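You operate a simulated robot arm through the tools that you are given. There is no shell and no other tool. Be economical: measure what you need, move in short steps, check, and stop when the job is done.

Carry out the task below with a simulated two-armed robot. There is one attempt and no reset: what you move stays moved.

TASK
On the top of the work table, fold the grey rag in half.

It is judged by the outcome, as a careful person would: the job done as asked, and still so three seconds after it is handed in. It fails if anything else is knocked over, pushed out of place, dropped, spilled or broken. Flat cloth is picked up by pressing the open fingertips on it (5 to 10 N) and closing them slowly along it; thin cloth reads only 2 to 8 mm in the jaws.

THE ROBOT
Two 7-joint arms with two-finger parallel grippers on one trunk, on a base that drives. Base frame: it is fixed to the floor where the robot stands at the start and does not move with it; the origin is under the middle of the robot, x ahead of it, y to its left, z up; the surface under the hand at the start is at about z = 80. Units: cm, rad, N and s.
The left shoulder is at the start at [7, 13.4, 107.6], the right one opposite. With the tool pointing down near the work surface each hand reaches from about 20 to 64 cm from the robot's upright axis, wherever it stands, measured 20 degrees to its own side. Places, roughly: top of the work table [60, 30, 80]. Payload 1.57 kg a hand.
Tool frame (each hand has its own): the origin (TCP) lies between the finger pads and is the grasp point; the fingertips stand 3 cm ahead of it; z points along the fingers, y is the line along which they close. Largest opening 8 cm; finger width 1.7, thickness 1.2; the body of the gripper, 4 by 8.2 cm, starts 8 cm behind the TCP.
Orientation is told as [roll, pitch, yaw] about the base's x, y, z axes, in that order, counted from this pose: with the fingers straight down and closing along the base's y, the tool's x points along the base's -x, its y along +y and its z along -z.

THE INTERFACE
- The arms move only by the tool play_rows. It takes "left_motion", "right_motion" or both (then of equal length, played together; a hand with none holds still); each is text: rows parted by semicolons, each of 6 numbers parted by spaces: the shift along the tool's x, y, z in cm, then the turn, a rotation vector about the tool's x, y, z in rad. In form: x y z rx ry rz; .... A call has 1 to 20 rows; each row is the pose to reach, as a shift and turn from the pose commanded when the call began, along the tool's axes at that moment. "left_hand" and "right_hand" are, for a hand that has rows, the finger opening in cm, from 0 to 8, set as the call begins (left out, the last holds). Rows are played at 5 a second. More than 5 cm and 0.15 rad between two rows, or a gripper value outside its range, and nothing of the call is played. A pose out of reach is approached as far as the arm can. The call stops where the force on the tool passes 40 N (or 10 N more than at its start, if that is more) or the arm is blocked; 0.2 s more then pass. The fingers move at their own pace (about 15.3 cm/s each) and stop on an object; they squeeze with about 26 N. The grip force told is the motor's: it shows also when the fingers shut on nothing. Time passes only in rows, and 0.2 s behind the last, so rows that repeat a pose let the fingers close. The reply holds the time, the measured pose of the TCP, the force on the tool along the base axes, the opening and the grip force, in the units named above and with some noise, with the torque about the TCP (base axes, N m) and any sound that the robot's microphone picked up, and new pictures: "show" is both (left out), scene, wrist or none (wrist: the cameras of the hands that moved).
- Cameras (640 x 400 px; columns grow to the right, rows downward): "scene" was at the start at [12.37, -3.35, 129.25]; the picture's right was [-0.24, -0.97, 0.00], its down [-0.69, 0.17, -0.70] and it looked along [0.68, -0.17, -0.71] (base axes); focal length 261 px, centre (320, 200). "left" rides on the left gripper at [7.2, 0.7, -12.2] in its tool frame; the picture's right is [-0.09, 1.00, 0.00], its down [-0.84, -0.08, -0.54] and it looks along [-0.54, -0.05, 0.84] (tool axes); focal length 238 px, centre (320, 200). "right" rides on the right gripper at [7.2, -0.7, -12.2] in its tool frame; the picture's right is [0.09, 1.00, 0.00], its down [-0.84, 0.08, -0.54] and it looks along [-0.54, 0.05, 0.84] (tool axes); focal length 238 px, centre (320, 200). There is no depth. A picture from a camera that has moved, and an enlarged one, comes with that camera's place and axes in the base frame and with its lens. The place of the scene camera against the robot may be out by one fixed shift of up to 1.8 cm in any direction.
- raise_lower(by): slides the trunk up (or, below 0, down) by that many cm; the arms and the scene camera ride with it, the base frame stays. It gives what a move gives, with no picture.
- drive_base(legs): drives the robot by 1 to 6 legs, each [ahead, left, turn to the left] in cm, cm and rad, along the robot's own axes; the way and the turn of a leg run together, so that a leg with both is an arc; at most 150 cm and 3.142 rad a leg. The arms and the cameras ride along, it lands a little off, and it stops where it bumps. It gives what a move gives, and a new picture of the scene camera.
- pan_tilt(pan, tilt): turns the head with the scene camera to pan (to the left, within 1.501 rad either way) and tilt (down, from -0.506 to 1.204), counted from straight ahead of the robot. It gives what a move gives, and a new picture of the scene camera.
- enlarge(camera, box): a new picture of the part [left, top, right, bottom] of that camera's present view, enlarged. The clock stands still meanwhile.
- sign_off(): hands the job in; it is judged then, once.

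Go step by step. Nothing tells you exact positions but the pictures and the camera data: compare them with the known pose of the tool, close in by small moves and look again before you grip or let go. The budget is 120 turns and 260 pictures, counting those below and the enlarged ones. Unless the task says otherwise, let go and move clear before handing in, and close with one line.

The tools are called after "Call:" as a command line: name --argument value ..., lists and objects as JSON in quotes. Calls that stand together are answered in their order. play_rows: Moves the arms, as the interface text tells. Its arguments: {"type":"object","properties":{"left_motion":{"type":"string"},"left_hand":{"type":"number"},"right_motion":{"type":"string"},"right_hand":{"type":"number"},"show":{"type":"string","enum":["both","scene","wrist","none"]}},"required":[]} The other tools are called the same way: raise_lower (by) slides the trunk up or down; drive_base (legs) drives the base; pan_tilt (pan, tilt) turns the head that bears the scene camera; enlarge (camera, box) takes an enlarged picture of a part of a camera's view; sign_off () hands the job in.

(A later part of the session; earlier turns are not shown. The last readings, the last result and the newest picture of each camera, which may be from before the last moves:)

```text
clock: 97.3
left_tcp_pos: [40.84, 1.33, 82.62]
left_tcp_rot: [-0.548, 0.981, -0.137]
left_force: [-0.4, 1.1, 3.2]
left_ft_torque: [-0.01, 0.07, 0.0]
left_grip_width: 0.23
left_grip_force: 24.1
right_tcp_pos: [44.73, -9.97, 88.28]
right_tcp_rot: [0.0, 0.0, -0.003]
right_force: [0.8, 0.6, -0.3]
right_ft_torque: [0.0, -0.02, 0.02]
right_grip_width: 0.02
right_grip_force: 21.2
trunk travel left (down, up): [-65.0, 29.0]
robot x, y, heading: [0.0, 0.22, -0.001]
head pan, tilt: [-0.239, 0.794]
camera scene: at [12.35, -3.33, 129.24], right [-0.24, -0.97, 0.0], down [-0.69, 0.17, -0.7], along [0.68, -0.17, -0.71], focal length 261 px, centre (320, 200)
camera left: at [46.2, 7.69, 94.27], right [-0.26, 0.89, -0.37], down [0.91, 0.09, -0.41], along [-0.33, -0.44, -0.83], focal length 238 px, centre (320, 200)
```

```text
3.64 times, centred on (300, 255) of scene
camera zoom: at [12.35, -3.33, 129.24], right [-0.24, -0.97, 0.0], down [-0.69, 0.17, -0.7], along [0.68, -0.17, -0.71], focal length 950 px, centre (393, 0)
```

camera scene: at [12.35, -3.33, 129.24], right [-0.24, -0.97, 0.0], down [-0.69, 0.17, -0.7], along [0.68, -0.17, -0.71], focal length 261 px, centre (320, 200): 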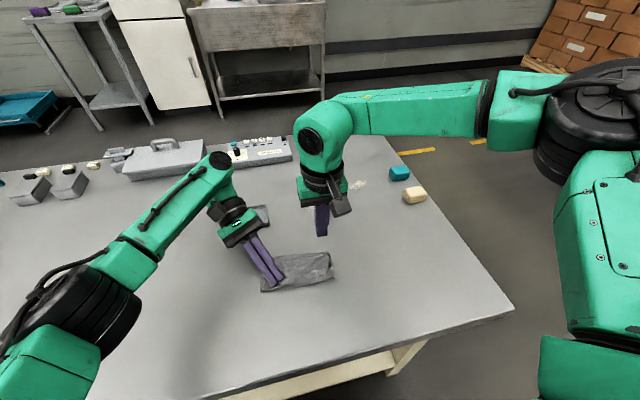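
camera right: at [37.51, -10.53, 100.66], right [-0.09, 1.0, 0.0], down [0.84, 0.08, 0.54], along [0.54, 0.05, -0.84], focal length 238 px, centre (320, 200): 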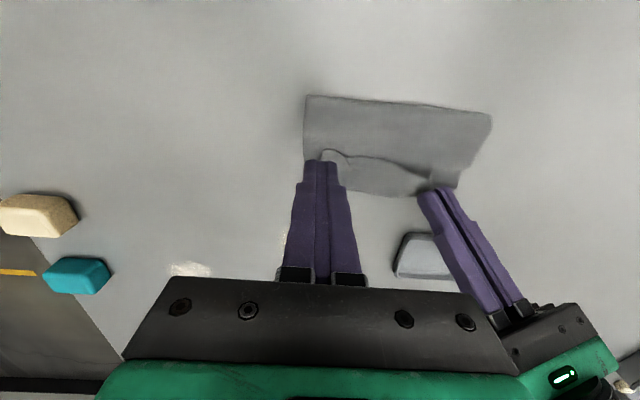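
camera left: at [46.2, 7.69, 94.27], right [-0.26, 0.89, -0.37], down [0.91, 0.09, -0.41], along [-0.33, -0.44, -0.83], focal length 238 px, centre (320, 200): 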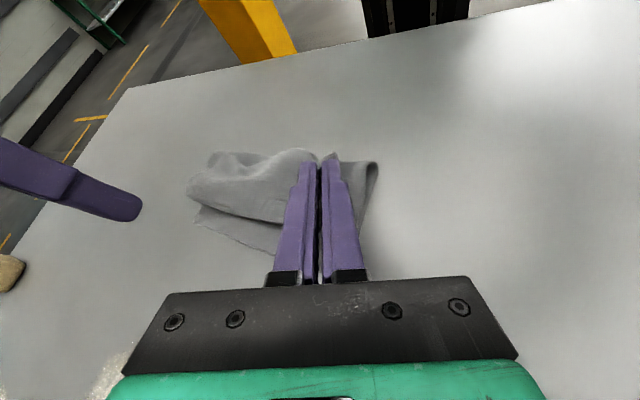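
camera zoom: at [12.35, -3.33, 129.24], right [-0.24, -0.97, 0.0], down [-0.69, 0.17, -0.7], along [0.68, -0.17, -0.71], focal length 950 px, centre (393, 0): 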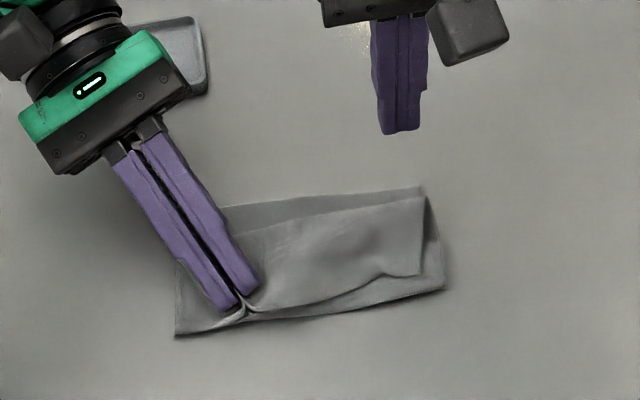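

The rag has been pulled nearer and the half-fold is off. I'll unfold once more: bring the left hand upright while lifting its edge and swing it back toward the robot.

Call:
play_rows --left_motion "1.33 -0.39 -0.6 0 0 0; 2.66 -0.78 -1.19 0 0 0; 3.22 -0.82 -1.09 0 -0.1275 0; 3.78 -0.86 -0.98 0 -0.255 0; 4.33 -0.9 -0.88 0 -0.3825 0; 4.89 -0.94 -0.78 0 -0.51 0; 5.45 -0.98 -0.67 0 -0.6375 0; 6 -1.02 -0.57 0 -0.765 0; 6.56 -1.06 -0.46 0 -0.8925 0; 7.12 -1.1 -0.36 0 -1.02 0; 6.8 -0.5 1.15 0 -1.02 0; 6.45 0.14 2.65 0 -1.02 0; 6.1 0.75 4.2 0 -1.02 0; 5.77 1.38 5.67 0 -1.02 0; 5.77 1.38 5.67 0 -1.02 0" --right_motion "0 -1 -1 0 0 0; 0 -2 -2 0 0 0; 0 -3 -3 0 0 0; 0 -5 -3 0 0 0; 0 -7 -3 0 0 0; 0 -9 -3 0 0 0; 0 -11 -3 0 0 0; 0 -12 -3 0 0 0; 0 -12 -3 0 0 0; 0 -12 -3 0 0 0; 0 -12 -3 0 0 0; 0 -12 -3 0 0 0; 0 -12 -3 0 0 0; 0 -12 -3 0 0 0; 0 -12 -3 0 0 0" --show "scene"

Call:
enlarge --camera "scene" --box '[220, 210, 380, 330]'

```text
clock: 100.5
left_tcp_pos: [32.9, 0.87, 84.42]
left_tcp_rot: [-0.294, 0.028, 0.324]
left_force: [-0.2, 0.3, -1.2]
left_ft_torque: [-0.02, 0.02, -0.03]
left_grip_width: 0.23
left_grip_force: 23.6
right_tcp_pos: [44.73, -21.99, 91.36]
right_tcp_rot: [-0.001, 0.0, -0.002]
right_force: [-0.9, 0.3, -0.3]
right_ft_torque: [0.04, 0.02, 0.02]
right_grip_width: 0.0
right_grip_force: 21.1
trunk travel left (down, up): [-65.0, 29.0]
robot x, y, heading: [0.19, 0.0, 0.008]
head pan, tilt: [-0.239, 0.794]
camera scene: at [12.4, -3.36, 129.25], right [-0.24, -0.97, 0.0], down [-0.69, 0.17, -0.7], along [0.68, -0.17, -0.71], focal length 261 px, centre (320, 200)
```

scene: 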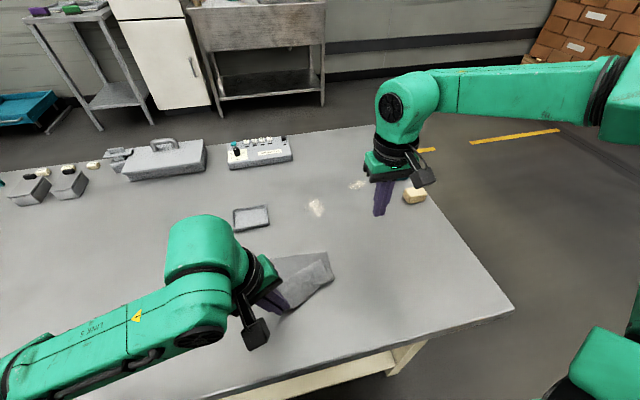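

```text
3.33 times, centred on (300, 270) of scene
camera zoom: at [12.4, -3.36, 129.25], right [-0.24, -0.97, 0.0], down [-0.69, 0.17, -0.7], along [0.68, -0.17, -0.71], focal length 871 px, centre (387, -33)
```

zoom: 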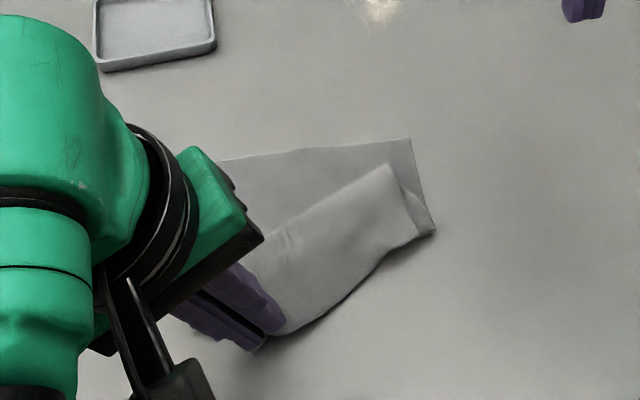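

The left half is unfolded but the right corner still lags. I'll lift the left higher so the lagging corner drops free, then lay it down again.

Call:
play_rows --left_motion "-0.3 -0.6 -2 0 0 0; -0.6 -1.2 -4 0 0 0; -1 -1.8 -6 0 0 0; -1.5 -2.4 -8 0 0 0; -2 -3 -10 0 0 0; -2.5 -3.4 -11 0 0 0; -2.5 -3.4 -11 0 0 0; -2 -3.4 -11 0 0 0; -1.5 -3 -9.5 0 0 0; -1 -2.4 -7.5 0 0 0; -0.5 -1.8 -5.5 0 0 0; 0 -1.2 -3.5 0 0 0; 0 -0.6 -1.8 0 0 0; 0 0 -0.3 0 0 0; 0 0 -0.3 0 0 0" --show "none"

Call:
enlarge --camera "scene" --box '[220, 210, 380, 330]'

Call:
enlarge --camera "right" --box '[320, 0, 640, 200]'

```text
clock: 103.7
left_tcp_pos: [32.89, 1.01, 84.54]
left_tcp_rot: [-0.294, 0.029, 0.324]
left_force: [-0.3, 0.4, 0.2]
left_ft_torque: [0.01, -0.04, -0.01]
left_grip_width: 0.2
left_grip_force: 23.7
right_tcp_pos: [44.69, -22.02, 91.38]
right_tcp_rot: [0.0, 0.002, -0.003]
right_force: [0.0, 0.1, 0.2]
right_ft_torque: [0.0, -0.03, 0.0]
right_grip_width: 0.02
right_grip_force: 21.7
trunk travel left (down, up): [-65.0, 29.0]
robot x, y, heading: [0.05, -0.06, -0.001]
head pan, tilt: [-0.239, 0.794]
```

```text
3.33 times, centred on (300, 270) of scene
camera zoom: at [12.39, -3.36, 129.25], right [-0.24, -0.97, 0.0], down [-0.69, 0.17, -0.7], along [0.68, -0.17, -0.71], focal length 871 px, centre (387, -33)
```

zoom: 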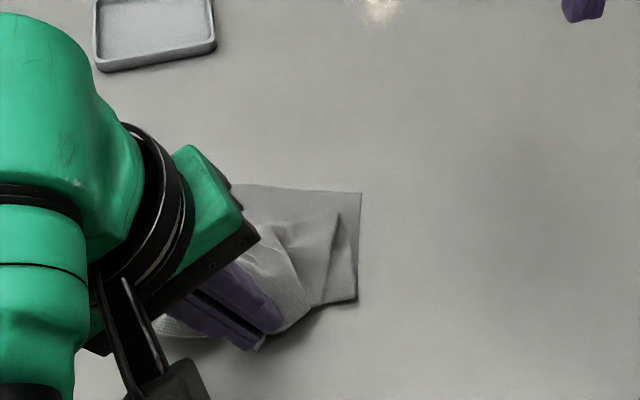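

```text
2.00 times, centred on (480, 100) of right
camera zoom: at [37.55, -22.61, 103.67], right [-0.09, 1.0, 0.0], down [0.84, 0.08, 0.54], along [0.54, 0.05, -0.84], focal length 477 px, centre (0, 400)
```

zoom: 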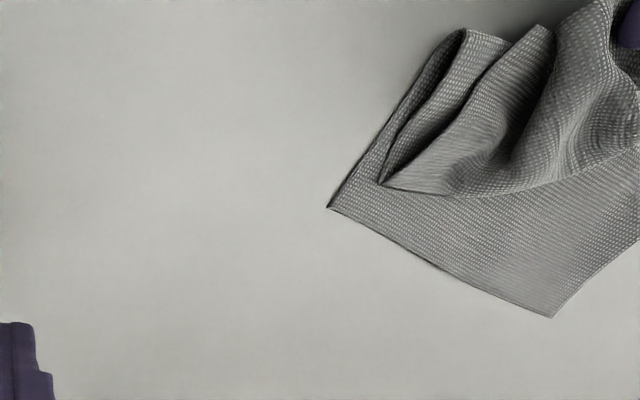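

The rag crumpled instead, but its far edge is visible and flat, with corners at about (44.9, 7.6) and (40.6, −7). I'll let go with the left and instead take that far edge by both ends, so lifting it lets the whole rag hang and unfold by itself.

Call:
play_rows --left_motion "0 0 0.2 0 0 0; 0 0 0.2 0 0 0; 0.1 -0.7 -2.4 0 0 0; 0.2 -1.5 -4.8 0 0 0; 0.2 -2.2 -7.2 0 0 0; -1.7 -1.9 -6.8 -0.1 0 0; -3.6 -1.6 -6.4 -0.2 0 0; -5.5 -1.3 -6 -0.291 0 0.05; -7 -1 -5.7 -0.291 0.02 0.19; -8.5 -0.8 -5.4 -0.291 0.04 0.33; -10 -0.5 -5.1 -0.291 0.065 0.47; -11.2 -0.3 -4.9 -0.291 0.09 0.595; -11.2 -0.3 -4.9 -0.291 0.09 0.595" --left_hand 2 --show "none"

Call:
enlarge --camera "left" --box '[120, 40, 440, 240]'

Call:
enlarge --camera "scene" --box '[220, 210, 380, 330]'

```text
clock: 106.5
left_tcp_pos: [43.16, 5.4, 89.05]
left_tcp_rot: [-0.011, 0.025, -0.277]
left_force: [0.7, 0.7, 0.6]
left_ft_torque: [-0.02, 0.0, 0.02]
left_grip_width: 2.0
left_grip_force: 0.0
right_tcp_pos: [44.75, -22.04, 91.37]
right_tcp_rot: [0.0, 0.001, -0.004]
right_force: [-0.2, 0.5, -0.7]
right_ft_torque: [0.03, -0.03, -0.01]
right_grip_width: 0.0
right_grip_force: 21.6
trunk travel left (down, up): [-65.0, 29.0]
robot x, y, heading: [0.1, -0.0, 0.001]
head pan, tilt: [-0.239, 0.794]
```

```text
2.00 times, centred on (280, 140) of left
camera zoom: at [36.96, 8.2, 101.48], right [0.36, 0.93, -0.01], down [0.8, -0.3, 0.52], along [0.48, -0.2, -0.85], focal length 477 px, centre (400, 320)
```

zoom: 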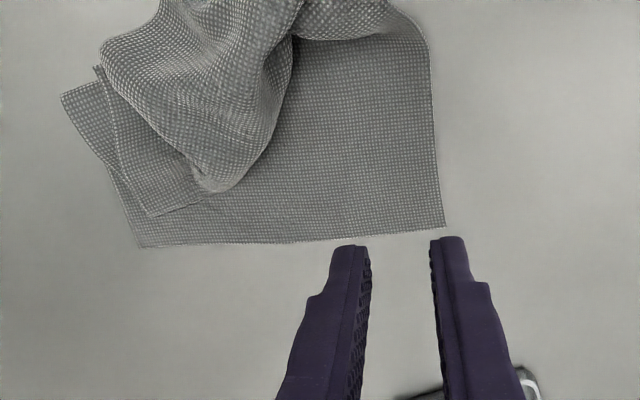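

```text
3.33 times, centred on (300, 270) of scene
camera zoom: at [12.37, -3.36, 129.25], right [-0.24, -0.97, 0.0], down [-0.69, 0.17, -0.7], along [0.68, -0.17, -0.71], focal length 871 px, centre (387, -33)
```

zoom: 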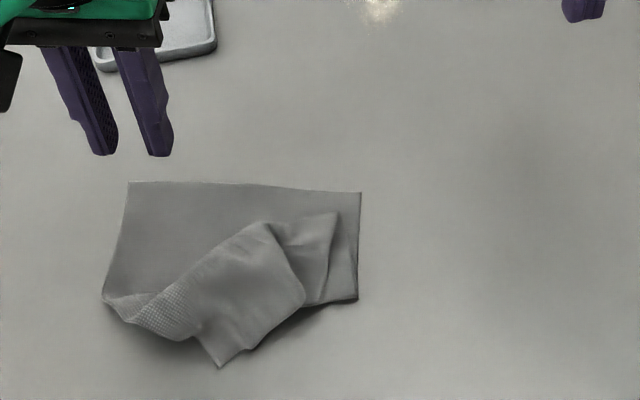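

Clear view: the far edge runs from (45.0, 7.0) to (40.7, −7.2). I'll bring both hands, aligned with that edge, to just above its ends.

Call:
play_rows --left_motion "-0.3 -0.33 0.5 0 0 0; -0.3 -0.33 1 0 0 0; -0.3 -0.33 1.5 0 0 0; -0.3 -0.33 2 0 0 0; -0.3 -0.33 3 0 0 0; -0.3 -0.33 4 0 0 0; -0.3 -0.33 4.8 0 0 0; -0.3 -0.33 4.8 0 0 0; -0.3 -0.33 4.8 0 0 0; -0.3 -0.33 4.8 0 0 0" --right_motion "0.6 2.9 0 0 0 0; 1.2 5.8 0 0 0 0; 1.8 8.7 0 0 0 0.1; 2.5 11.6 1 0 0 0.2; 3.2 14.5 2 0 0 0.28; 3.85 17.3 3 0 0 0.28; 3.85 17.3 4.5 0 0 0.28; 3.85 17.3 6 0 0 0.28; 3.85 17.3 6.8 0 0 0.28; 3.85 17.3 6.8 0 0 0.28" --right_hand 2 --show "none"

Call:
enlarge --camera "left" --box '[120, 60, 440, 260]'

Call:
enlarge --camera "right" --box '[200, 60, 520, 260]'

```text
clock: 108.7
left_tcp_pos: [43.35, 5.14, 84.24]
left_tcp_rot: [-0.013, 0.027, -0.277]
left_force: [-0.4, 0.5, -1.0]
left_ft_torque: [0.0, 0.0, -0.01]
left_grip_width: 2.02
left_grip_force: 0.0
right_tcp_pos: [39.69, -6.83, 85.08]
right_tcp_rot: [0.001, 0.0, -0.282]
right_force: [0.3, 0.0, 0.1]
right_ft_torque: [-0.01, 0.01, -0.01]
right_grip_width: 2.01
right_grip_force: 0.1
right hand out of reach, approached as far as the arm can: row 6, 7, 8, 9, 10
trunk travel left (down, up): [-65.0, 29.0]
robot x, y, heading: [-0.03, -0.24, -0.006]
head pan, tilt: [-0.239, 0.794]
```

```text
2.00 times, centred on (280, 160) of left
camera zoom: at [37.13, 7.8, 96.69], right [0.36, 0.93, -0.01], down [0.8, -0.3, 0.52], along [0.48, -0.2, -0.85], focal length 477 px, centre (400, 280)
```

zoom: 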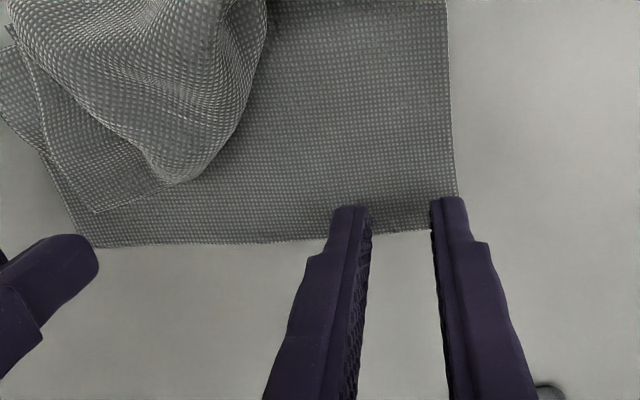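

```text
2.00 times, centred on (360, 160) of right
camera zoom: at [32.61, -5.48, 97.54], right [0.19, 0.98, 0.0], down [0.83, -0.16, 0.54], along [0.53, -0.1, -0.84], focal length 477 px, centre (240, 280)
```

zoom: 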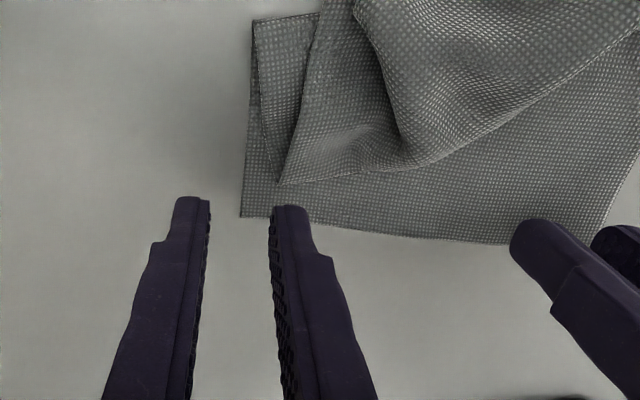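

The right arm can't come that far inward here. I'll pinch with the left first and then shift the rag toward the right hand.

Call:
play_rows --left_motion "0.05 -0.2 0.5 0 0 0; 0.05 -0.2 0.9 0 0 0; 0.05 -0.2 1.1 0 0 0; 0.05 -0.2 1.1 0 0 0" --right_motion "0 -1 -1 0 0 0; 0 -2 -2 0 0 0; 0 -3 -2 0 0 0; 0 -3 -2 0 0 0" --show "none"

```text
clock: 109.7
left_tcp_pos: [43.16, 4.92, 83.16]
left_tcp_rot: [-0.013, 0.026, -0.276]
left_force: [-0.2, 0.6, 2.6]
left_ft_torque: [0.07, 0.0, -0.01]
left_grip_width: 2.01
left_grip_force: 0.0
right_tcp_pos: [38.79, -9.92, 87.53]
right_tcp_rot: [-0.002, -0.001, -0.281]
right_force: [-0.3, -0.3, -0.2]
right_ft_torque: [0.0, 0.0, 0.03]
right_grip_width: 2.0
right_grip_force: 0.0
trunk travel left (down, up): [-65.0, 29.0]
robot x, y, heading: [0.08, -0.29, -0.0]
head pan, tilt: [-0.239, 0.794]
```

Call:
play_rows --left_motion "0 0 0.05 0 0 0; 0 0 0.05 0 0 0" --left_hand 1.6 --show "none"

Call:
play_rows --left_motion "0 0 0 0 0 0; 0 0 0 0 0 0" --left_hand 1.2 --show "none"

Call:
play_rows --left_motion "0 0 0 0 0 0; 0 0 0 0 0 0" --left_hand 0.8 --show "none"

Call:
play_rows --left_motion "0 0 0 0 0 0; 0 0 0 0 0 0" --left_hand 0.4 --show "none"

Call:
play_rows --left_motion "0 0 0 0 0 0; 0 0 0 0 0 0; 0 0 0 0 0 0" --left_hand 0 --show "none"

```text
clock: 110.3
left_tcp_pos: [43.25, 4.92, 83.11]
left_tcp_rot: [-0.012, 0.023, -0.276]
left_force: [1.0, 0.1, 6.2]
left_ft_torque: [0.04, -0.08, 0.0]
left_grip_width: 1.5
left_grip_force: 0.0
right_tcp_pos: [38.9, -9.92, 87.66]
right_tcp_rot: [0.001, 0.001, -0.282]
right_force: [0.0, -0.4, -0.3]
right_ft_torque: [0.0, -0.01, 0.0]
right_grip_width: 2.03
right_grip_force: 0.1
trunk travel left (down, up): [-65.0, 29.0]
robot x, y, heading: [-0.16, -0.27, 0.002]
head pan, tilt: [-0.239, 0.794]
```

```text
clock: 110.9
left_tcp_pos: [43.18, 4.86, 83.16]
left_tcp_rot: [-0.012, 0.026, -0.275]
left_force: [-0.3, -0.4, 6.2]
left_ft_torque: [0.09, -0.05, 0.02]
left_grip_width: 1.08
left_grip_force: 0.1
right_tcp_pos: [38.76, -9.88, 87.48]
right_tcp_rot: [0.001, -0.001, -0.281]
right_force: [0.2, 0.5, 0.0]
right_ft_torque: [-0.02, -0.01, -0.02]
right_grip_width: 2.02
right_grip_force: 0.2
trunk travel left (down, up): [-65.0, 29.0]
robot x, y, heading: [-0.14, -0.16, 0.001]
head pan, tilt: [-0.239, 0.794]
```

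```text
clock: 111.5
left_tcp_pos: [43.05, 5.02, 83.13]
left_tcp_rot: [-0.013, 0.025, -0.277]
left_force: [0.8, -1.0, 7.6]
left_ft_torque: [0.08, -0.08, -0.02]
left_grip_width: 0.61
left_grip_force: 0.1
right_tcp_pos: [38.88, -9.77, 87.57]
right_tcp_rot: [-0.002, 0.0, -0.28]
right_force: [0.0, -0.3, 0.3]
right_ft_torque: [-0.02, -0.01, -0.03]
right_grip_width: 1.99
right_grip_force: 0.1
trunk travel left (down, up): [-65.0, 29.0]
robot x, y, heading: [0.09, 0.06, -0.004]
head pan, tilt: [-0.239, 0.794]
```

```text
clock: 112.1
left_tcp_pos: [43.06, 4.97, 83.13]
left_tcp_rot: [-0.011, 0.023, -0.275]
left_force: [-0.2, 0.3, 7.3]
left_ft_torque: [0.02, -0.04, -0.08]
left_grip_width: 0.21
left_grip_force: 0.1
right_tcp_pos: [38.86, -9.88, 87.5]
right_tcp_rot: [0.001, 0.0, -0.283]
right_force: [0.2, 0.1, 0.0]
right_ft_torque: [0.0, 0.01, 0.02]
right_grip_width: 2.0
right_grip_force: 0.1
trunk travel left (down, up): [-65.0, 29.0]
robot x, y, heading: [-0.21, -0.08, 0.002]
head pan, tilt: [-0.239, 0.794]
```

```text
clock: 112.9
left_tcp_pos: [43.1, 5.0, 83.13]
left_tcp_rot: [-0.013, 0.025, -0.277]
left_force: [1.2, 0.4, 7.7]
left_ft_torque: [0.03, -0.04, 0.0]
left_grip_width: 0.0
left_grip_force: 20.8
right_tcp_pos: [38.79, -9.76, 87.47]
right_tcp_rot: [-0.001, 0.001, -0.278]
right_force: [-0.4, 0.5, -0.6]
right_ft_torque: [0.01, 0.0, -0.02]
right_grip_width: 1.99
right_grip_force: 0.1
trunk travel left (down, up): [-65.0, 29.0]
robot x, y, heading: [-0.09, 0.03, 0.001]
head pan, tilt: [-0.239, 0.794]
```

The left reads 0.0 – missed. Let me see whether a pleat remains.

Call:
play_rows --left_motion "0 0 -0.5 0 0 0; 0 0 -1.2 0 0 0; 0 0 -1.2 0 0 0" --left_hand 2.6 --show "none"

Call:
enlarge --camera "left" --box '[120, 60, 440, 260]'

```text
clock: 113.7
left_tcp_pos: [43.18, 5.04, 84.18]
left_tcp_rot: [-0.013, 0.026, -0.276]
left_force: [-1.0, 0.0, -0.8]
left_ft_torque: [0.0, 0.03, 0.01]
left_grip_width: 2.58
left_grip_force: 0.1
right_tcp_pos: [39.02, -9.77, 87.54]
right_tcp_rot: [0.0, 0.002, -0.281]
right_force: [-0.4, 0.7, 0.3]
right_ft_torque: [-0.02, -0.04, -0.03]
right_grip_width: 1.99
right_grip_force: 0.1
trunk travel left (down, up): [-65.0, 29.0]
robot x, y, heading: [-0.3, -0.02, 0.002]
head pan, tilt: [-0.239, 0.794]
```

```text
2.00 times, centred on (280, 160) of left
camera zoom: at [36.94, 7.67, 96.76], right [0.36, 0.93, -0.01], down [0.8, -0.3, 0.52], along [0.48, -0.2, -0.85], focal length 477 px, centre (400, 280)
```

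zoom: 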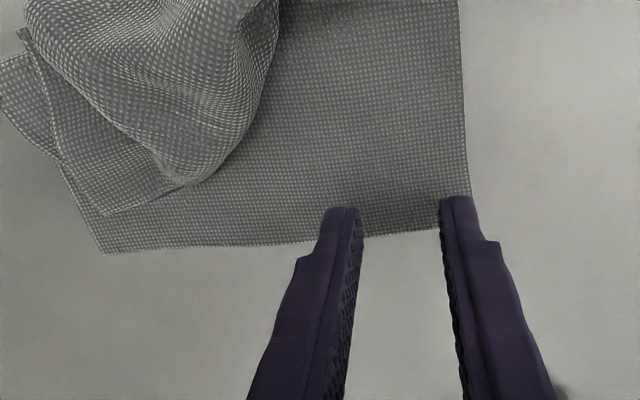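

Call:
play_rows --left_motion "0.2 -0.35 0.6 0 0 0; 0.2 -0.35 1 0 0 0; 0.2 -0.35 1.14 0 0 0; 0.2 -0.35 1.14 0 0 0" --left_hand 2.6 --show "none"

Call:
play_rows --left_motion "0 0 0 0 0 0; 0 0 0 0 0 0" --left_hand 2.2 --show "none"

Call:
play_rows --left_motion "0 0 0 0 0 0; 0 0 0 0 0 0" --left_hand 1.8 --show "none"

Call:
enlarge --camera "left" --box '[120, 60, 440, 260]'

```text
clock: 114.7
left_tcp_pos: [42.92, 4.62, 83.22]
left_tcp_rot: [-0.012, 0.023, -0.276]
left_force: [-0.1, -0.7, 3.7]
left_ft_torque: [0.02, -0.06, 0.03]
left_grip_width: 2.56
left_grip_force: 0.1
right_tcp_pos: [38.96, -9.88, 87.52]
right_tcp_rot: [-0.002, 0.0, -0.281]
right_force: [-0.5, -0.4, -0.2]
right_ft_torque: [-0.03, -0.01, -0.01]
right_grip_width: 2.03
right_grip_force: 0.1
trunk travel left (down, up): [-65.0, 29.0]
robot x, y, heading: [0.07, -0.07, 0.002]
head pan, tilt: [-0.239, 0.794]
```

```text
clock: 115.3
left_tcp_pos: [42.86, 4.74, 83.17]
left_tcp_rot: [-0.011, 0.025, -0.275]
left_force: [-0.2, -0.4, 3.5]
left_ft_torque: [0.02, 0.0, -0.01]
left_grip_width: 2.17
left_grip_force: 0.0
right_tcp_pos: [38.88, -9.83, 87.52]
right_tcp_rot: [0.002, 0.0, -0.281]
right_force: [1.0, -0.4, 0.2]
right_ft_torque: [0.02, 0.01, 0.0]
right_grip_width: 1.98
right_grip_force: 0.1
trunk travel left (down, up): [-65.0, 29.0]
robot x, y, heading: [-0.26, 0.42, -0.003]
head pan, tilt: [-0.239, 0.794]
```

```text
clock: 115.9
left_tcp_pos: [42.85, 4.67, 83.24]
left_tcp_rot: [-0.013, 0.026, -0.274]
left_force: [0.6, -0.5, 5.2]
left_ft_torque: [0.04, -0.02, 0.0]
left_grip_width: 1.76
left_grip_force: 0.1
right_tcp_pos: [38.94, -9.79, 87.51]
right_tcp_rot: [0.0, -0.001, -0.282]
right_force: [0.2, 0.4, -0.4]
right_ft_torque: [0.01, 0.02, -0.01]
right_grip_width: 2.0
right_grip_force: 0.0
trunk travel left (down, up): [-65.0, 29.0]
robot x, y, heading: [0.2, -0.19, -0.004]
head pan, tilt: [-0.239, 0.794]
```

```text
2.00 times, centred on (280, 160) of left
camera zoom: at [36.62, 7.36, 95.65], right [0.36, 0.93, -0.01], down [0.8, -0.3, 0.52], along [0.48, -0.2, -0.85], focal length 477 px, centre (400, 280)
```

zoom: 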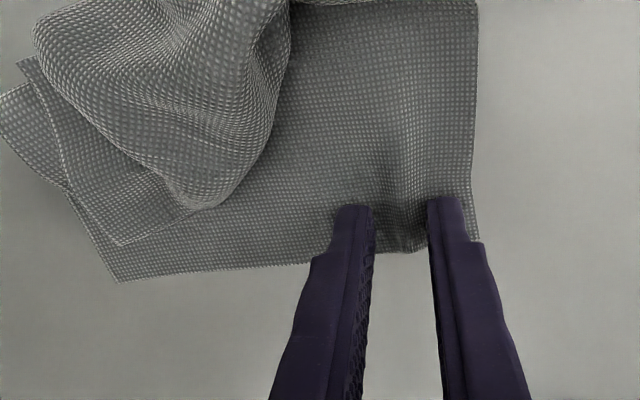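

A pleat is rising. I ease slightly and close on it.

Call:
play_rows --left_motion "0 0 -0.02 0 0 0; 0 0 -0.02 0 0 0" --left_hand 1.3 --show "none"

Call:
play_rows --left_motion "0 0 0 0 0 0; 0 0 0 0 0 0" --left_hand 0.9 --show "none"

Call:
play_rows --left_motion "0 0 0 0 0 0; 0 0 0 0 0 0; 0 0 0 0 0 0" --left_hand 0 --show "none"

```text
clock: 116.5
left_tcp_pos: [42.9, 4.78, 83.15]
left_tcp_rot: [-0.012, 0.026, -0.276]
left_force: [-0.7, -0.5, 3.0]
left_ft_torque: [0.02, -0.04, 0.02]
left_grip_width: 1.26
left_grip_force: 0.1
right_tcp_pos: [38.96, -9.87, 87.58]
right_tcp_rot: [0.0, 0.001, -0.28]
right_force: [-0.3, 0.4, 0.0]
right_ft_torque: [0.02, -0.01, -0.06]
right_grip_width: 2.0
right_grip_force: 0.1
trunk travel left (down, up): [-65.0, 29.0]
robot x, y, heading: [-0.16, 0.29, -0.003]
head pan, tilt: [-0.239, 0.794]
```

```text
clock: 117.1
left_tcp_pos: [42.84, 4.82, 83.13]
left_tcp_rot: [-0.011, 0.026, -0.276]
left_force: [-0.4, -0.5, 3.0]
left_ft_torque: [0.02, 0.01, 0.01]
left_grip_width: 0.88
left_grip_force: 0.0
right_tcp_pos: [38.9, -9.84, 87.53]
right_tcp_rot: [-0.001, 0.002, -0.283]
right_force: [0.4, 0.3, 0.5]
right_ft_torque: [0.01, 0.01, 0.01]
right_grip_width: 2.0
right_grip_force: 0.0
trunk travel left (down, up): [-65.0, 29.0]
robot x, y, heading: [-0.34, -0.05, 0.0]
head pan, tilt: [-0.239, 0.794]
```

```text
clock: 117.9
left_tcp_pos: [42.84, 4.74, 83.15]
left_tcp_rot: [-0.011, 0.026, -0.276]
left_force: [-0.4, 0.2, 2.2]
left_ft_torque: [-0.02, 0.0, -0.03]
left_grip_width: 0.19
left_grip_force: 23.8
right_tcp_pos: [38.98, -9.73, 87.51]
right_tcp_rot: [0.001, 0.002, -0.281]
right_force: [0.4, -0.1, 0.4]
right_ft_torque: [-0.01, 0.03, -0.03]
right_grip_width: 2.0
right_grip_force: 0.0
trunk travel left (down, up): [-65.0, 29.0]
robot x, y, heading: [-0.05, 0.0, -0.001]
head pan, tilt: [-0.239, 0.794]
```

The left now holds its end, but the right hand cannot reach the other end from here (it needs to stay more to its own side). I'll let go, raise both hands and shift the base 6 cm to the left so both ends are within easy reach.

Call:
play_rows --left_motion "0 0 0 0 0 0; 0 0 0 0 0 0; 0 0 -2 0 0 0; 0 0 -4 0 0 0; 0 0 -6 0 0 0" --left_hand 2.6 --right_motion "0 0 0 0 0 0; 0 0 -1 0 0 0; 0 0 -2 0 0 0; 0 0 -3 0 0 0; 0 0 -3 0 0 0" --right_hand 2.6 --show "none"

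Call:
drive_base --legs '[[0, 6, 0]]'

Call:
enlarge --camera "scene" --box '[230, 190, 390, 310]'

Call:
enlarge --camera "right" --box '[160, 20, 480, 220]'

```text
clock: 119.1
left_tcp_pos: [42.97, 4.71, 89.07]
left_tcp_rot: [-0.012, 0.028, -0.276]
left_force: [-0.2, 0.0, 0.0]
left_ft_torque: [0.0, 0.0, 0.04]
left_grip_width: 2.64
left_grip_force: 0.0
right_tcp_pos: [38.92, -9.83, 90.63]
right_tcp_rot: [0.0, -0.001, -0.282]
right_force: [-0.4, -0.8, -1.0]
right_ft_torque: [0.02, 0.0, 0.03]
right_grip_width: 2.63
right_grip_force: 0.2
trunk travel left (down, up): [-65.0, 29.0]
robot x, y, heading: [0.18, -0.01, -0.002]
head pan, tilt: [-0.239, 0.794]
```

```text
clock: 120.0
left_tcp_pos: [42.94, 10.86, 89.03]
left_tcp_rot: [-0.012, 0.026, -0.276]
left_force: [0.5, -1.2, 1.0]
left_ft_torque: [-0.01, 0.02, 0.03]
left_grip_width: 2.6
left_grip_force: 0.1
right_tcp_pos: [38.82, -4.04, 90.6]
right_tcp_rot: [0.001, 0.0, -0.284]
right_force: [0.5, 0.5, 0.3]
right_ft_torque: [-0.02, 0.04, 0.02]
right_grip_width: 2.6
right_grip_force: 0.0
trunk travel left (down, up): [-65.0, 29.0]
robot x, y, heading: [0.19, 6.0, 0.0]
head pan, tilt: [-0.239, 0.794]
camera scene: at [12.38, 2.63, 129.25], right [-0.24, -0.97, 0.0], down [-0.69, 0.17, -0.7], along [0.68, -0.17, -0.71], focal length 261 px, centre (320, 200)
```

scene: 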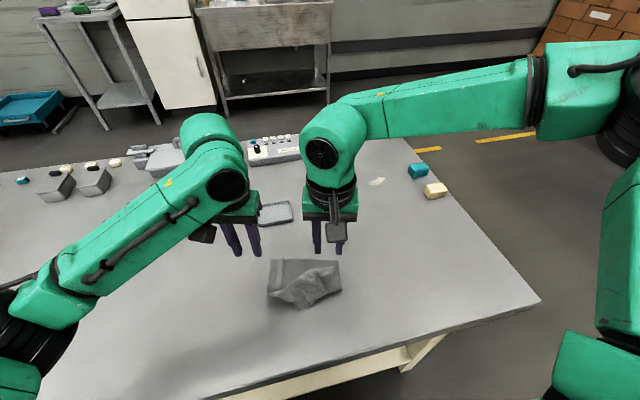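

```text
3.33 times, centred on (310, 250) of scene
camera zoom: at [12.38, 2.63, 129.25], right [-0.24, -0.97, 0.0], down [-0.69, 0.17, -0.7], along [0.68, -0.17, -0.71], focal length 871 px, centre (353, 33)
```

zoom: 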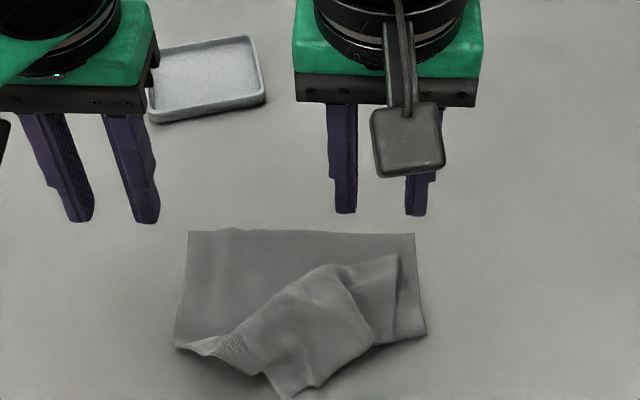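

```text
2.00 times, centred on (320, 120) of right
camera zoom: at [31.82, -2.41, 102.82], right [0.19, 0.98, 0.0], down [0.83, -0.16, 0.54], along [0.53, -0.1, -0.84], focal length 477 px, centre (320, 360)
```

zoom: 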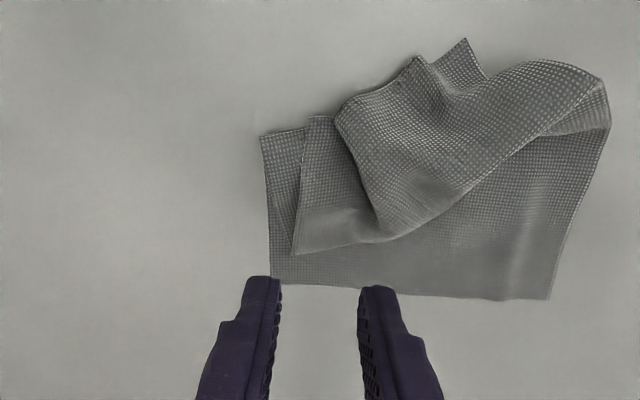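

Base shifted as wanted. Far edge now measured from (44.8, 7.4) to (41.0, −6.8). Both hands go to its ends and down to light contact.

Call:
play_rows --left_motion "-0.6 -1.8 0 0 0 0; -1.2 -3.6 0 0 0 0; -1.83 -5.51 0 0 0 0; -1.83 -5.51 2 0 0 0; -1.83 -5.51 4 0 0 0; -1.83 -5.51 5.2 0 0 0; -1.83 -5.51 5.6 0 0 0; -1.83 -5.51 5.85 0 0 0; -1.83 -5.51 5.85 0 0 0" --right_motion "-0.8 0.2 0 0 0 0; -1.6 0.4 0 0 0 0; -2.3 0.67 0 0 0 0; -2.3 0.67 2 0 0 0; -2.3 0.67 4.5 0 0 0; -2.3 0.67 6.5 0 0 0; -2.3 0.67 7.1 0 0 0; -2.3 0.67 7.4 0 0 0; -2.3 0.67 7.4 0 0 0" --show "none"

Call:
enlarge --camera "right" --box '[200, 60, 520, 260]'

Call:
enlarge --camera "left" --box '[120, 60, 440, 260]'

```text
clock: 122.0
left_tcp_pos: [43.05, 4.89, 83.23]
left_tcp_rot: [-0.011, 0.025, -0.277]
left_force: [0.1, -0.7, -0.5]
left_ft_torque: [0.03, 0.0, 0.02]
left_grip_width: 2.61
left_grip_force: 0.1
right_tcp_pos: [41.2, -3.74, 83.25]
right_tcp_rot: [-0.002, 0.0, -0.282]
right_force: [1.4, 0.5, 4.5]
right_ft_torque: [0.01, 0.0, -0.01]
right_grip_width: 2.63
right_grip_force: 0.1
trunk travel left (down, up): [-65.0, 29.0]
robot x, y, heading: [-0.05, 5.93, 0.0]
head pan, tilt: [-0.239, 0.794]
```

```text
2.00 times, centred on (360, 160) of right
camera zoom: at [34.18, -2.37, 95.4], right [0.19, 0.98, 0.0], down [0.82, -0.16, 0.54], along [0.53, -0.1, -0.84], focal length 477 px, centre (240, 280)
```

zoom: 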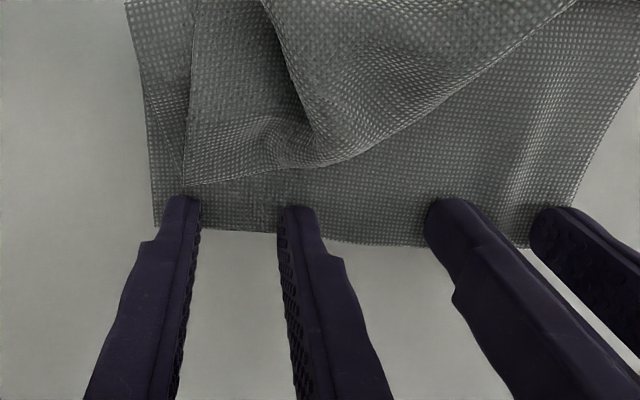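

```text
2.00 times, centred on (280, 160) of left
camera zoom: at [36.77, 7.56, 95.73], right [0.36, 0.93, -0.01], down [0.8, -0.3, 0.52], along [0.48, -0.2, -0.85], focal length 477 px, centre (400, 280)
```

zoom: 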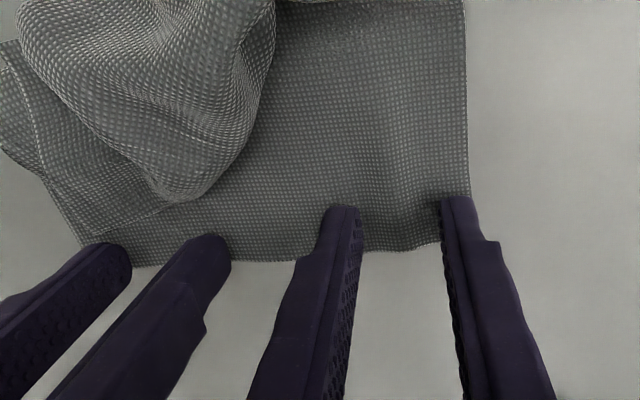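

Both hands sit right on the edge ends. Now close both in small steps at about 3 N.

Call:
play_rows --left_motion "0.1 -0.25 0 0 0 0; 0.1 -0.25 0.08 0 0 0; 0.1 -0.25 0.08 0 0 0" --right_motion "0 0 -0.01 0 0 0; 0 0 -0.01 0 0 0; 0 0 -0.01 0 0 0" --left_hand 2.6 --right_hand 2.2 --show "none"

Call:
play_rows --left_motion "0 0 0 0 0 0; 0 0 0 0 0 0" --right_motion "0 0 0 0 0 0; 0 0 0 0 0 0" --left_hand 2.2 --right_hand 1.8 --show "none"

Call:
play_rows --left_motion "0 0 0 0 0 0; 0 0 0 0 0 0" --right_motion "0 0 0 0 0 0; 0 0 0 0 0 0" --left_hand 1.8 --right_hand 1.4 --show "none"

Call:
enlarge --camera "right" --box '[200, 60, 520, 260]'

```text
clock: 122.8
left_tcp_pos: [42.82, 4.65, 83.22]
left_tcp_rot: [-0.013, 0.026, -0.274]
left_force: [0.3, -0.2, 0.4]
left_ft_torque: [0.0, -0.01, 0.0]
left_grip_width: 2.58
left_grip_force: 0.1
right_tcp_pos: [41.2, -3.78, 83.11]
right_tcp_rot: [0.0, -0.001, -0.286]
right_force: [-0.4, 0.3, 3.5]
right_ft_torque: [0.07, 0.04, 0.01]
right_grip_width: 2.19
right_grip_force: 0.2
trunk travel left (down, up): [-65.0, 29.0]
robot x, y, heading: [-0.02, 6.03, 0.004]
head pan, tilt: [-0.239, 0.794]
```

```text
clock: 123.5
left_tcp_pos: [42.82, 4.68, 83.27]
left_tcp_rot: [-0.015, 0.028, -0.275]
left_force: [0.4, -0.9, 0.4]
left_ft_torque: [-0.02, 0.04, 0.02]
left_grip_width: 2.2
left_grip_force: 0.1
right_tcp_pos: [41.18, -3.83, 83.12]
right_tcp_rot: [0.0, -0.001, -0.282]
right_force: [0.1, 0.6, 2.7]
right_ft_torque: [-0.03, 0.01, -0.03]
right_grip_width: 1.78
right_grip_force: 0.0
trunk travel left (down, up): [-65.0, 29.0]
robot x, y, heading: [-0.04, 6.06, -0.001]
head pan, tilt: [-0.239, 0.794]
```

```text
clock: 124.0
left_tcp_pos: [42.86, 4.64, 83.24]
left_tcp_rot: [-0.012, 0.026, -0.277]
left_force: [-0.3, 0.8, 0.3]
left_ft_torque: [0.01, 0.02, 0.01]
left_grip_width: 1.81
left_grip_force: 0.0
right_tcp_pos: [41.27, -3.85, 83.18]
right_tcp_rot: [0.0, 0.0, -0.283]
right_force: [0.0, 0.2, 2.9]
right_ft_torque: [0.02, 0.02, 0.04]
right_grip_width: 1.37
right_grip_force: 0.1
trunk travel left (down, up): [-65.0, 29.0]
robot x, y, heading: [-0.16, 6.2, -0.001]
head pan, tilt: [-0.239, 0.794]
```

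```text
2.00 times, centred on (360, 160) of right
camera zoom: at [34.18, -2.39, 95.42], right [0.19, 0.98, 0.0], down [0.83, -0.16, 0.54], along [0.53, -0.1, -0.84], focal length 477 px, centre (240, 280)
```

zoom: 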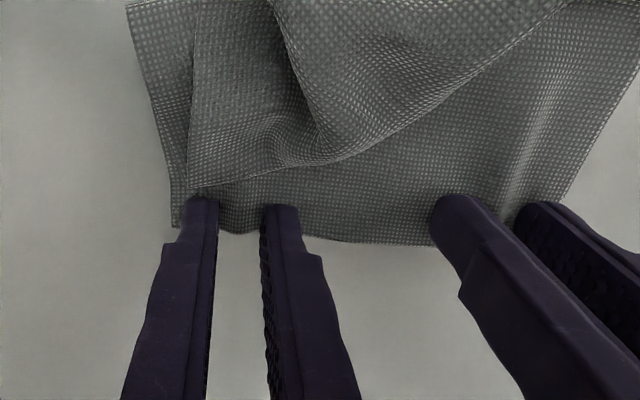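

Call:
play_rows --left_motion "0 0 0.08 0 0 0; 0 0 0.08 0 0 0; 0 0 0.08 0 0 0" --right_motion "0 0 0 0 0 0; 0 0 0 0 0 0; 0 0 0 0 0 0" --left_hand 2.4 --right_hand 1 --show "none"

Call:
play_rows --left_motion "0 0 0 0 0 0; 0 0 0 0 0 0" --right_motion "0 0 0 0 0 0; 0 0 0 0 0 0" --left_hand 2 --right_hand 0.6 --show "none"

Call:
play_rows --left_motion "0 0 0 0 0 0; 0 0 0 0 0 0; 0 0 0 0 0 0" --right_motion "0 0 0 0 0 0; 0 0 0 0 0 0; 0 0 0 0 0 0" --left_hand 1.6 --right_hand 0 --show "none"

```text
clock: 124.8
left_tcp_pos: [42.82, 4.71, 83.2]
left_tcp_rot: [-0.012, 0.025, -0.275]
left_force: [0.3, -0.4, 3.7]
left_ft_torque: [0.05, -0.03, 0.03]
left_grip_width: 2.41
left_grip_force: 0.2
right_tcp_pos: [41.2, -3.95, 83.17]
right_tcp_rot: [0.0, 0.0, -0.284]
right_force: [1.2, 0.0, 0.9]
right_ft_torque: [0.01, -0.01, 0.01]
right_grip_width: 0.98
right_grip_force: 0.1
trunk travel left (down, up): [-65.0, 29.0]
robot x, y, heading: [0.05, 6.13, -0.003]
head pan, tilt: [-0.239, 0.794]
```

```text
clock: 125.5
left_tcp_pos: [42.85, 4.58, 83.18]
left_tcp_rot: [-0.013, 0.024, -0.276]
left_force: [-0.7, 0.7, 5.3]
left_ft_torque: [0.03, -0.08, -0.02]
left_grip_width: 1.94
left_grip_force: 0.1
right_tcp_pos: [41.21, -3.93, 83.16]
right_tcp_rot: [-0.001, -0.001, -0.282]
right_force: [0.5, 0.7, 1.9]
right_ft_torque: [0.03, 0.01, 0.01]
right_grip_width: 0.59
right_grip_force: 0.1
trunk travel left (down, up): [-65.0, 29.0]
robot x, y, heading: [-0.06, 5.73, -0.001]
head pan, tilt: [-0.239, 0.794]
```

```text
clock: 126.2
left_tcp_pos: [42.85, 4.58, 83.12]
left_tcp_rot: [-0.012, 0.024, -0.276]
left_force: [0.1, 0.2, 5.1]
left_ft_torque: [0.04, -0.05, -0.03]
left_grip_width: 1.44
left_grip_force: 0.1
right_tcp_pos: [41.27, -3.87, 83.21]
right_tcp_rot: [-0.001, -0.002, -0.281]
right_force: [-0.5, 0.4, 0.2]
right_ft_torque: [0.01, 0.01, 0.01]
right_grip_width: 0.2
right_grip_force: 23.3
trunk travel left (down, up): [-65.0, 29.0]
robot x, y, heading: [0.45, 5.93, -0.002]
head pan, tilt: [-0.239, 0.794]
```

The right holds (0.20). Finish the left close with slightly lighter pressure.

Call:
play_rows --left_motion "0 0 -0.02 0 0 0; 0 0 -0.02 0 0 0" --left_hand 1.1 --show "none"

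Call:
play_rows --left_motion "0 0 -0.01 0 0 0; 0 0 -0.01 0 0 0" --left_hand 0.7 --show "none"

Call:
play_rows --left_motion "0 0 0 0 0 0; 0 0 0 0 0 0; 0 0 0 0 0 0" --left_hand 0 --show "none"

Call:
enlarge --camera "right" --box '[200, 60, 520, 260]'

```text
clock: 126.8
left_tcp_pos: [42.83, 4.71, 83.19]
left_tcp_rot: [-0.013, 0.026, -0.276]
left_force: [-0.1, 0.8, 0.7]
left_ft_torque: [0.0, -0.01, -0.01]
left_grip_width: 1.06
left_grip_force: 0.0
right_tcp_pos: [41.26, -3.72, 83.06]
right_tcp_rot: [0.001, -0.001, -0.283]
right_force: [-0.6, 0.5, 3.1]
right_ft_torque: [0.03, 0.03, -0.02]
right_grip_width: 0.22
right_grip_force: 23.6
trunk travel left (down, up): [-65.0, 29.0]
robot x, y, heading: [-0.24, 6.05, -0.003]
head pan, tilt: [-0.239, 0.794]
```

```text
clock: 127.5
left_tcp_pos: [42.87, 4.7, 83.19]
left_tcp_rot: [-0.013, 0.026, -0.276]
left_force: [-1.3, -0.4, 0.9]
left_ft_torque: [-0.03, -0.03, -0.03]
left_grip_width: 0.68
left_grip_force: 0.0
right_tcp_pos: [41.16, -3.91, 83.21]
right_tcp_rot: [0.002, 0.0, -0.282]
right_force: [0.1, 0.5, 2.6]
right_ft_torque: [-0.05, 0.03, 0.03]
right_grip_width: 0.21
right_grip_force: 23.7
trunk travel left (down, up): [-65.0, 29.0]
robot x, y, heading: [-0.22, 6.1, -0.002]
head pan, tilt: [-0.239, 0.794]
```

```text
clock: 128.2
left_tcp_pos: [42.96, 4.6, 83.09]
left_tcp_rot: [-0.013, 0.026, -0.277]
left_force: [0.4, 0.9, 0.9]
left_ft_torque: [0.01, 0.03, -0.06]
left_grip_width: 0.0
left_grip_force: 21.7
right_tcp_pos: [41.29, -3.81, 83.21]
right_tcp_rot: [0.0, 0.0, -0.285]
right_force: [-0.6, 0.0, 1.5]
right_ft_torque: [0.0, 0.04, 0.0]
right_grip_width: 0.2
right_grip_force: 23.4
trunk travel left (down, up): [-65.0, 29.0]
robot x, y, heading: [0.16, 6.19, -0.002]
head pan, tilt: [-0.239, 0.794]
```

```text
2.00 times, centred on (360, 160) of right
camera zoom: at [34.17, -2.39, 95.43], right [0.19, 0.98, 0.0], down [0.83, -0.16, 0.54], along [0.53, -0.1, -0.84], focal length 477 px, centre (240, 280)
```

zoom: 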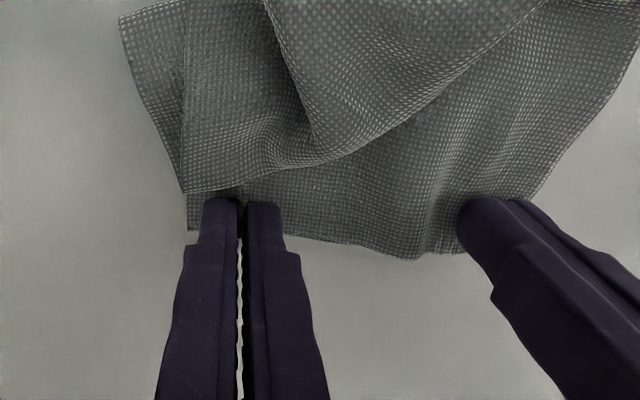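

The left slipped off at too light a pressure. I'll reopen it and check its placement.

Call:
play_rows --left_motion "0 0 -0.7 0 0 0; 0 0 -1 0 0 0; 0 0 -1 0 0 0" --left_hand 2.6 --show "none"

Call:
enlarge --camera "left" --box '[120, 60, 440, 260]'

```text
clock: 129.1
left_tcp_pos: [42.83, 4.67, 84.19]
left_tcp_rot: [-0.011, 0.027, -0.276]
left_force: [0.5, -0.5, 0.3]
left_ft_torque: [-0.01, 0.02, 0.01]
left_grip_width: 2.58
left_grip_force: 0.0
right_tcp_pos: [41.27, -3.8, 83.05]
right_tcp_rot: [0.001, 0.0, -0.283]
right_force: [-0.7, 0.1, 2.4]
right_ft_torque: [-0.02, 0.03, -0.01]
right_grip_width: 0.19
right_grip_force: 23.5
trunk travel left (down, up): [-65.0, 29.0]
robot x, y, heading: [-0.37, 6.25, 0.001]
head pan, tilt: [-0.239, 0.794]
```

```text
2.00 times, centred on (280, 160) of left
camera zoom: at [36.61, 7.33, 96.67], right [0.36, 0.93, -0.01], down [0.8, -0.3, 0.52], along [0.48, -0.2, -0.85], focal length 477 px, centre (400, 280)
```

zoom: 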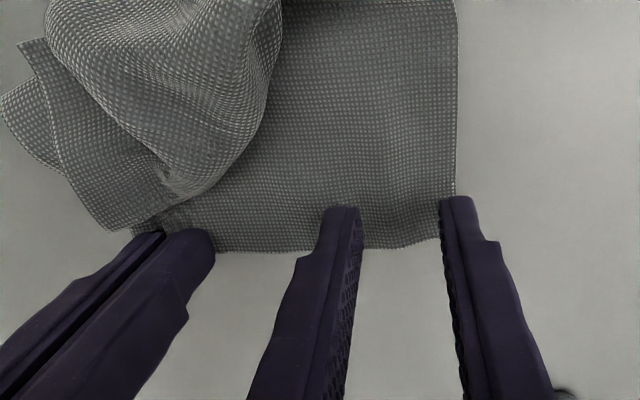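

The far-left corner is at (45.0, 6.0). I'll lean the right hand outward for room, then place the left 2.5 cm in from that corner and press to about 3.5 N.

Call:
play_rows --right_motion "0 -0.3 -0.4 -0.1 0 0; 0 -0.6 -0.4 -0.2 0 0; 0 -0.89 -0.4 -0.3 0 0; 0 -0.89 -0.4 -0.3 0 0; 0 -0.89 -0.4 -0.3 0 0; 0 -0.89 -0.4 -0.3 0 0; 0 -0.89 -0.4 -0.3 0 0" --left_motion "0 0 0 0 0 0; 0 0 0 0 0 0; -0.4 -0.34 0 0 0 0; -0.79 -0.68 0 0 0 0; -0.79 -0.68 0.6 0 0 0; -0.79 -0.68 1.02 0 0 0; -0.79 -0.68 1.02 0 0 0" --left_hand 2.4 --show "none"

Call:
enlarge --camera "left" --box '[120, 60, 440, 260]'

```text
clock: 130.7
left_tcp_pos: [43.38, 3.77, 83.12]
left_tcp_rot: [-0.013, 0.023, -0.277]
left_force: [0.6, 0.1, 8.9]
left_ft_torque: [0.12, -0.1, 0.01]
left_grip_width: 2.41
left_grip_force: 0.3
right_tcp_pos: [40.94, -4.6, 83.48]
right_tcp_rot: [0.3, -0.001, -0.284]
right_force: [0.7, 0.3, -0.1]
right_ft_torque: [0.01, 0.02, -0.03]
right_grip_width: 0.23
right_grip_force: 23.1
trunk travel left (down, up): [-65.0, 29.0]
robot x, y, heading: [-0.09, 6.12, 0.003]
head pan, tilt: [-0.239, 0.794]
```

```text
2.00 times, centred on (280, 160) of left
camera zoom: at [37.12, 6.52, 95.61], right [0.36, 0.93, -0.01], down [0.8, -0.3, 0.52], along [0.48, -0.2, -0.85], focal length 477 px, centre (400, 280)
```

zoom: 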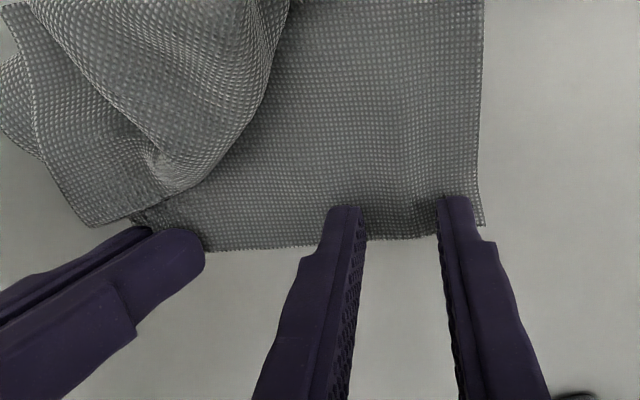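

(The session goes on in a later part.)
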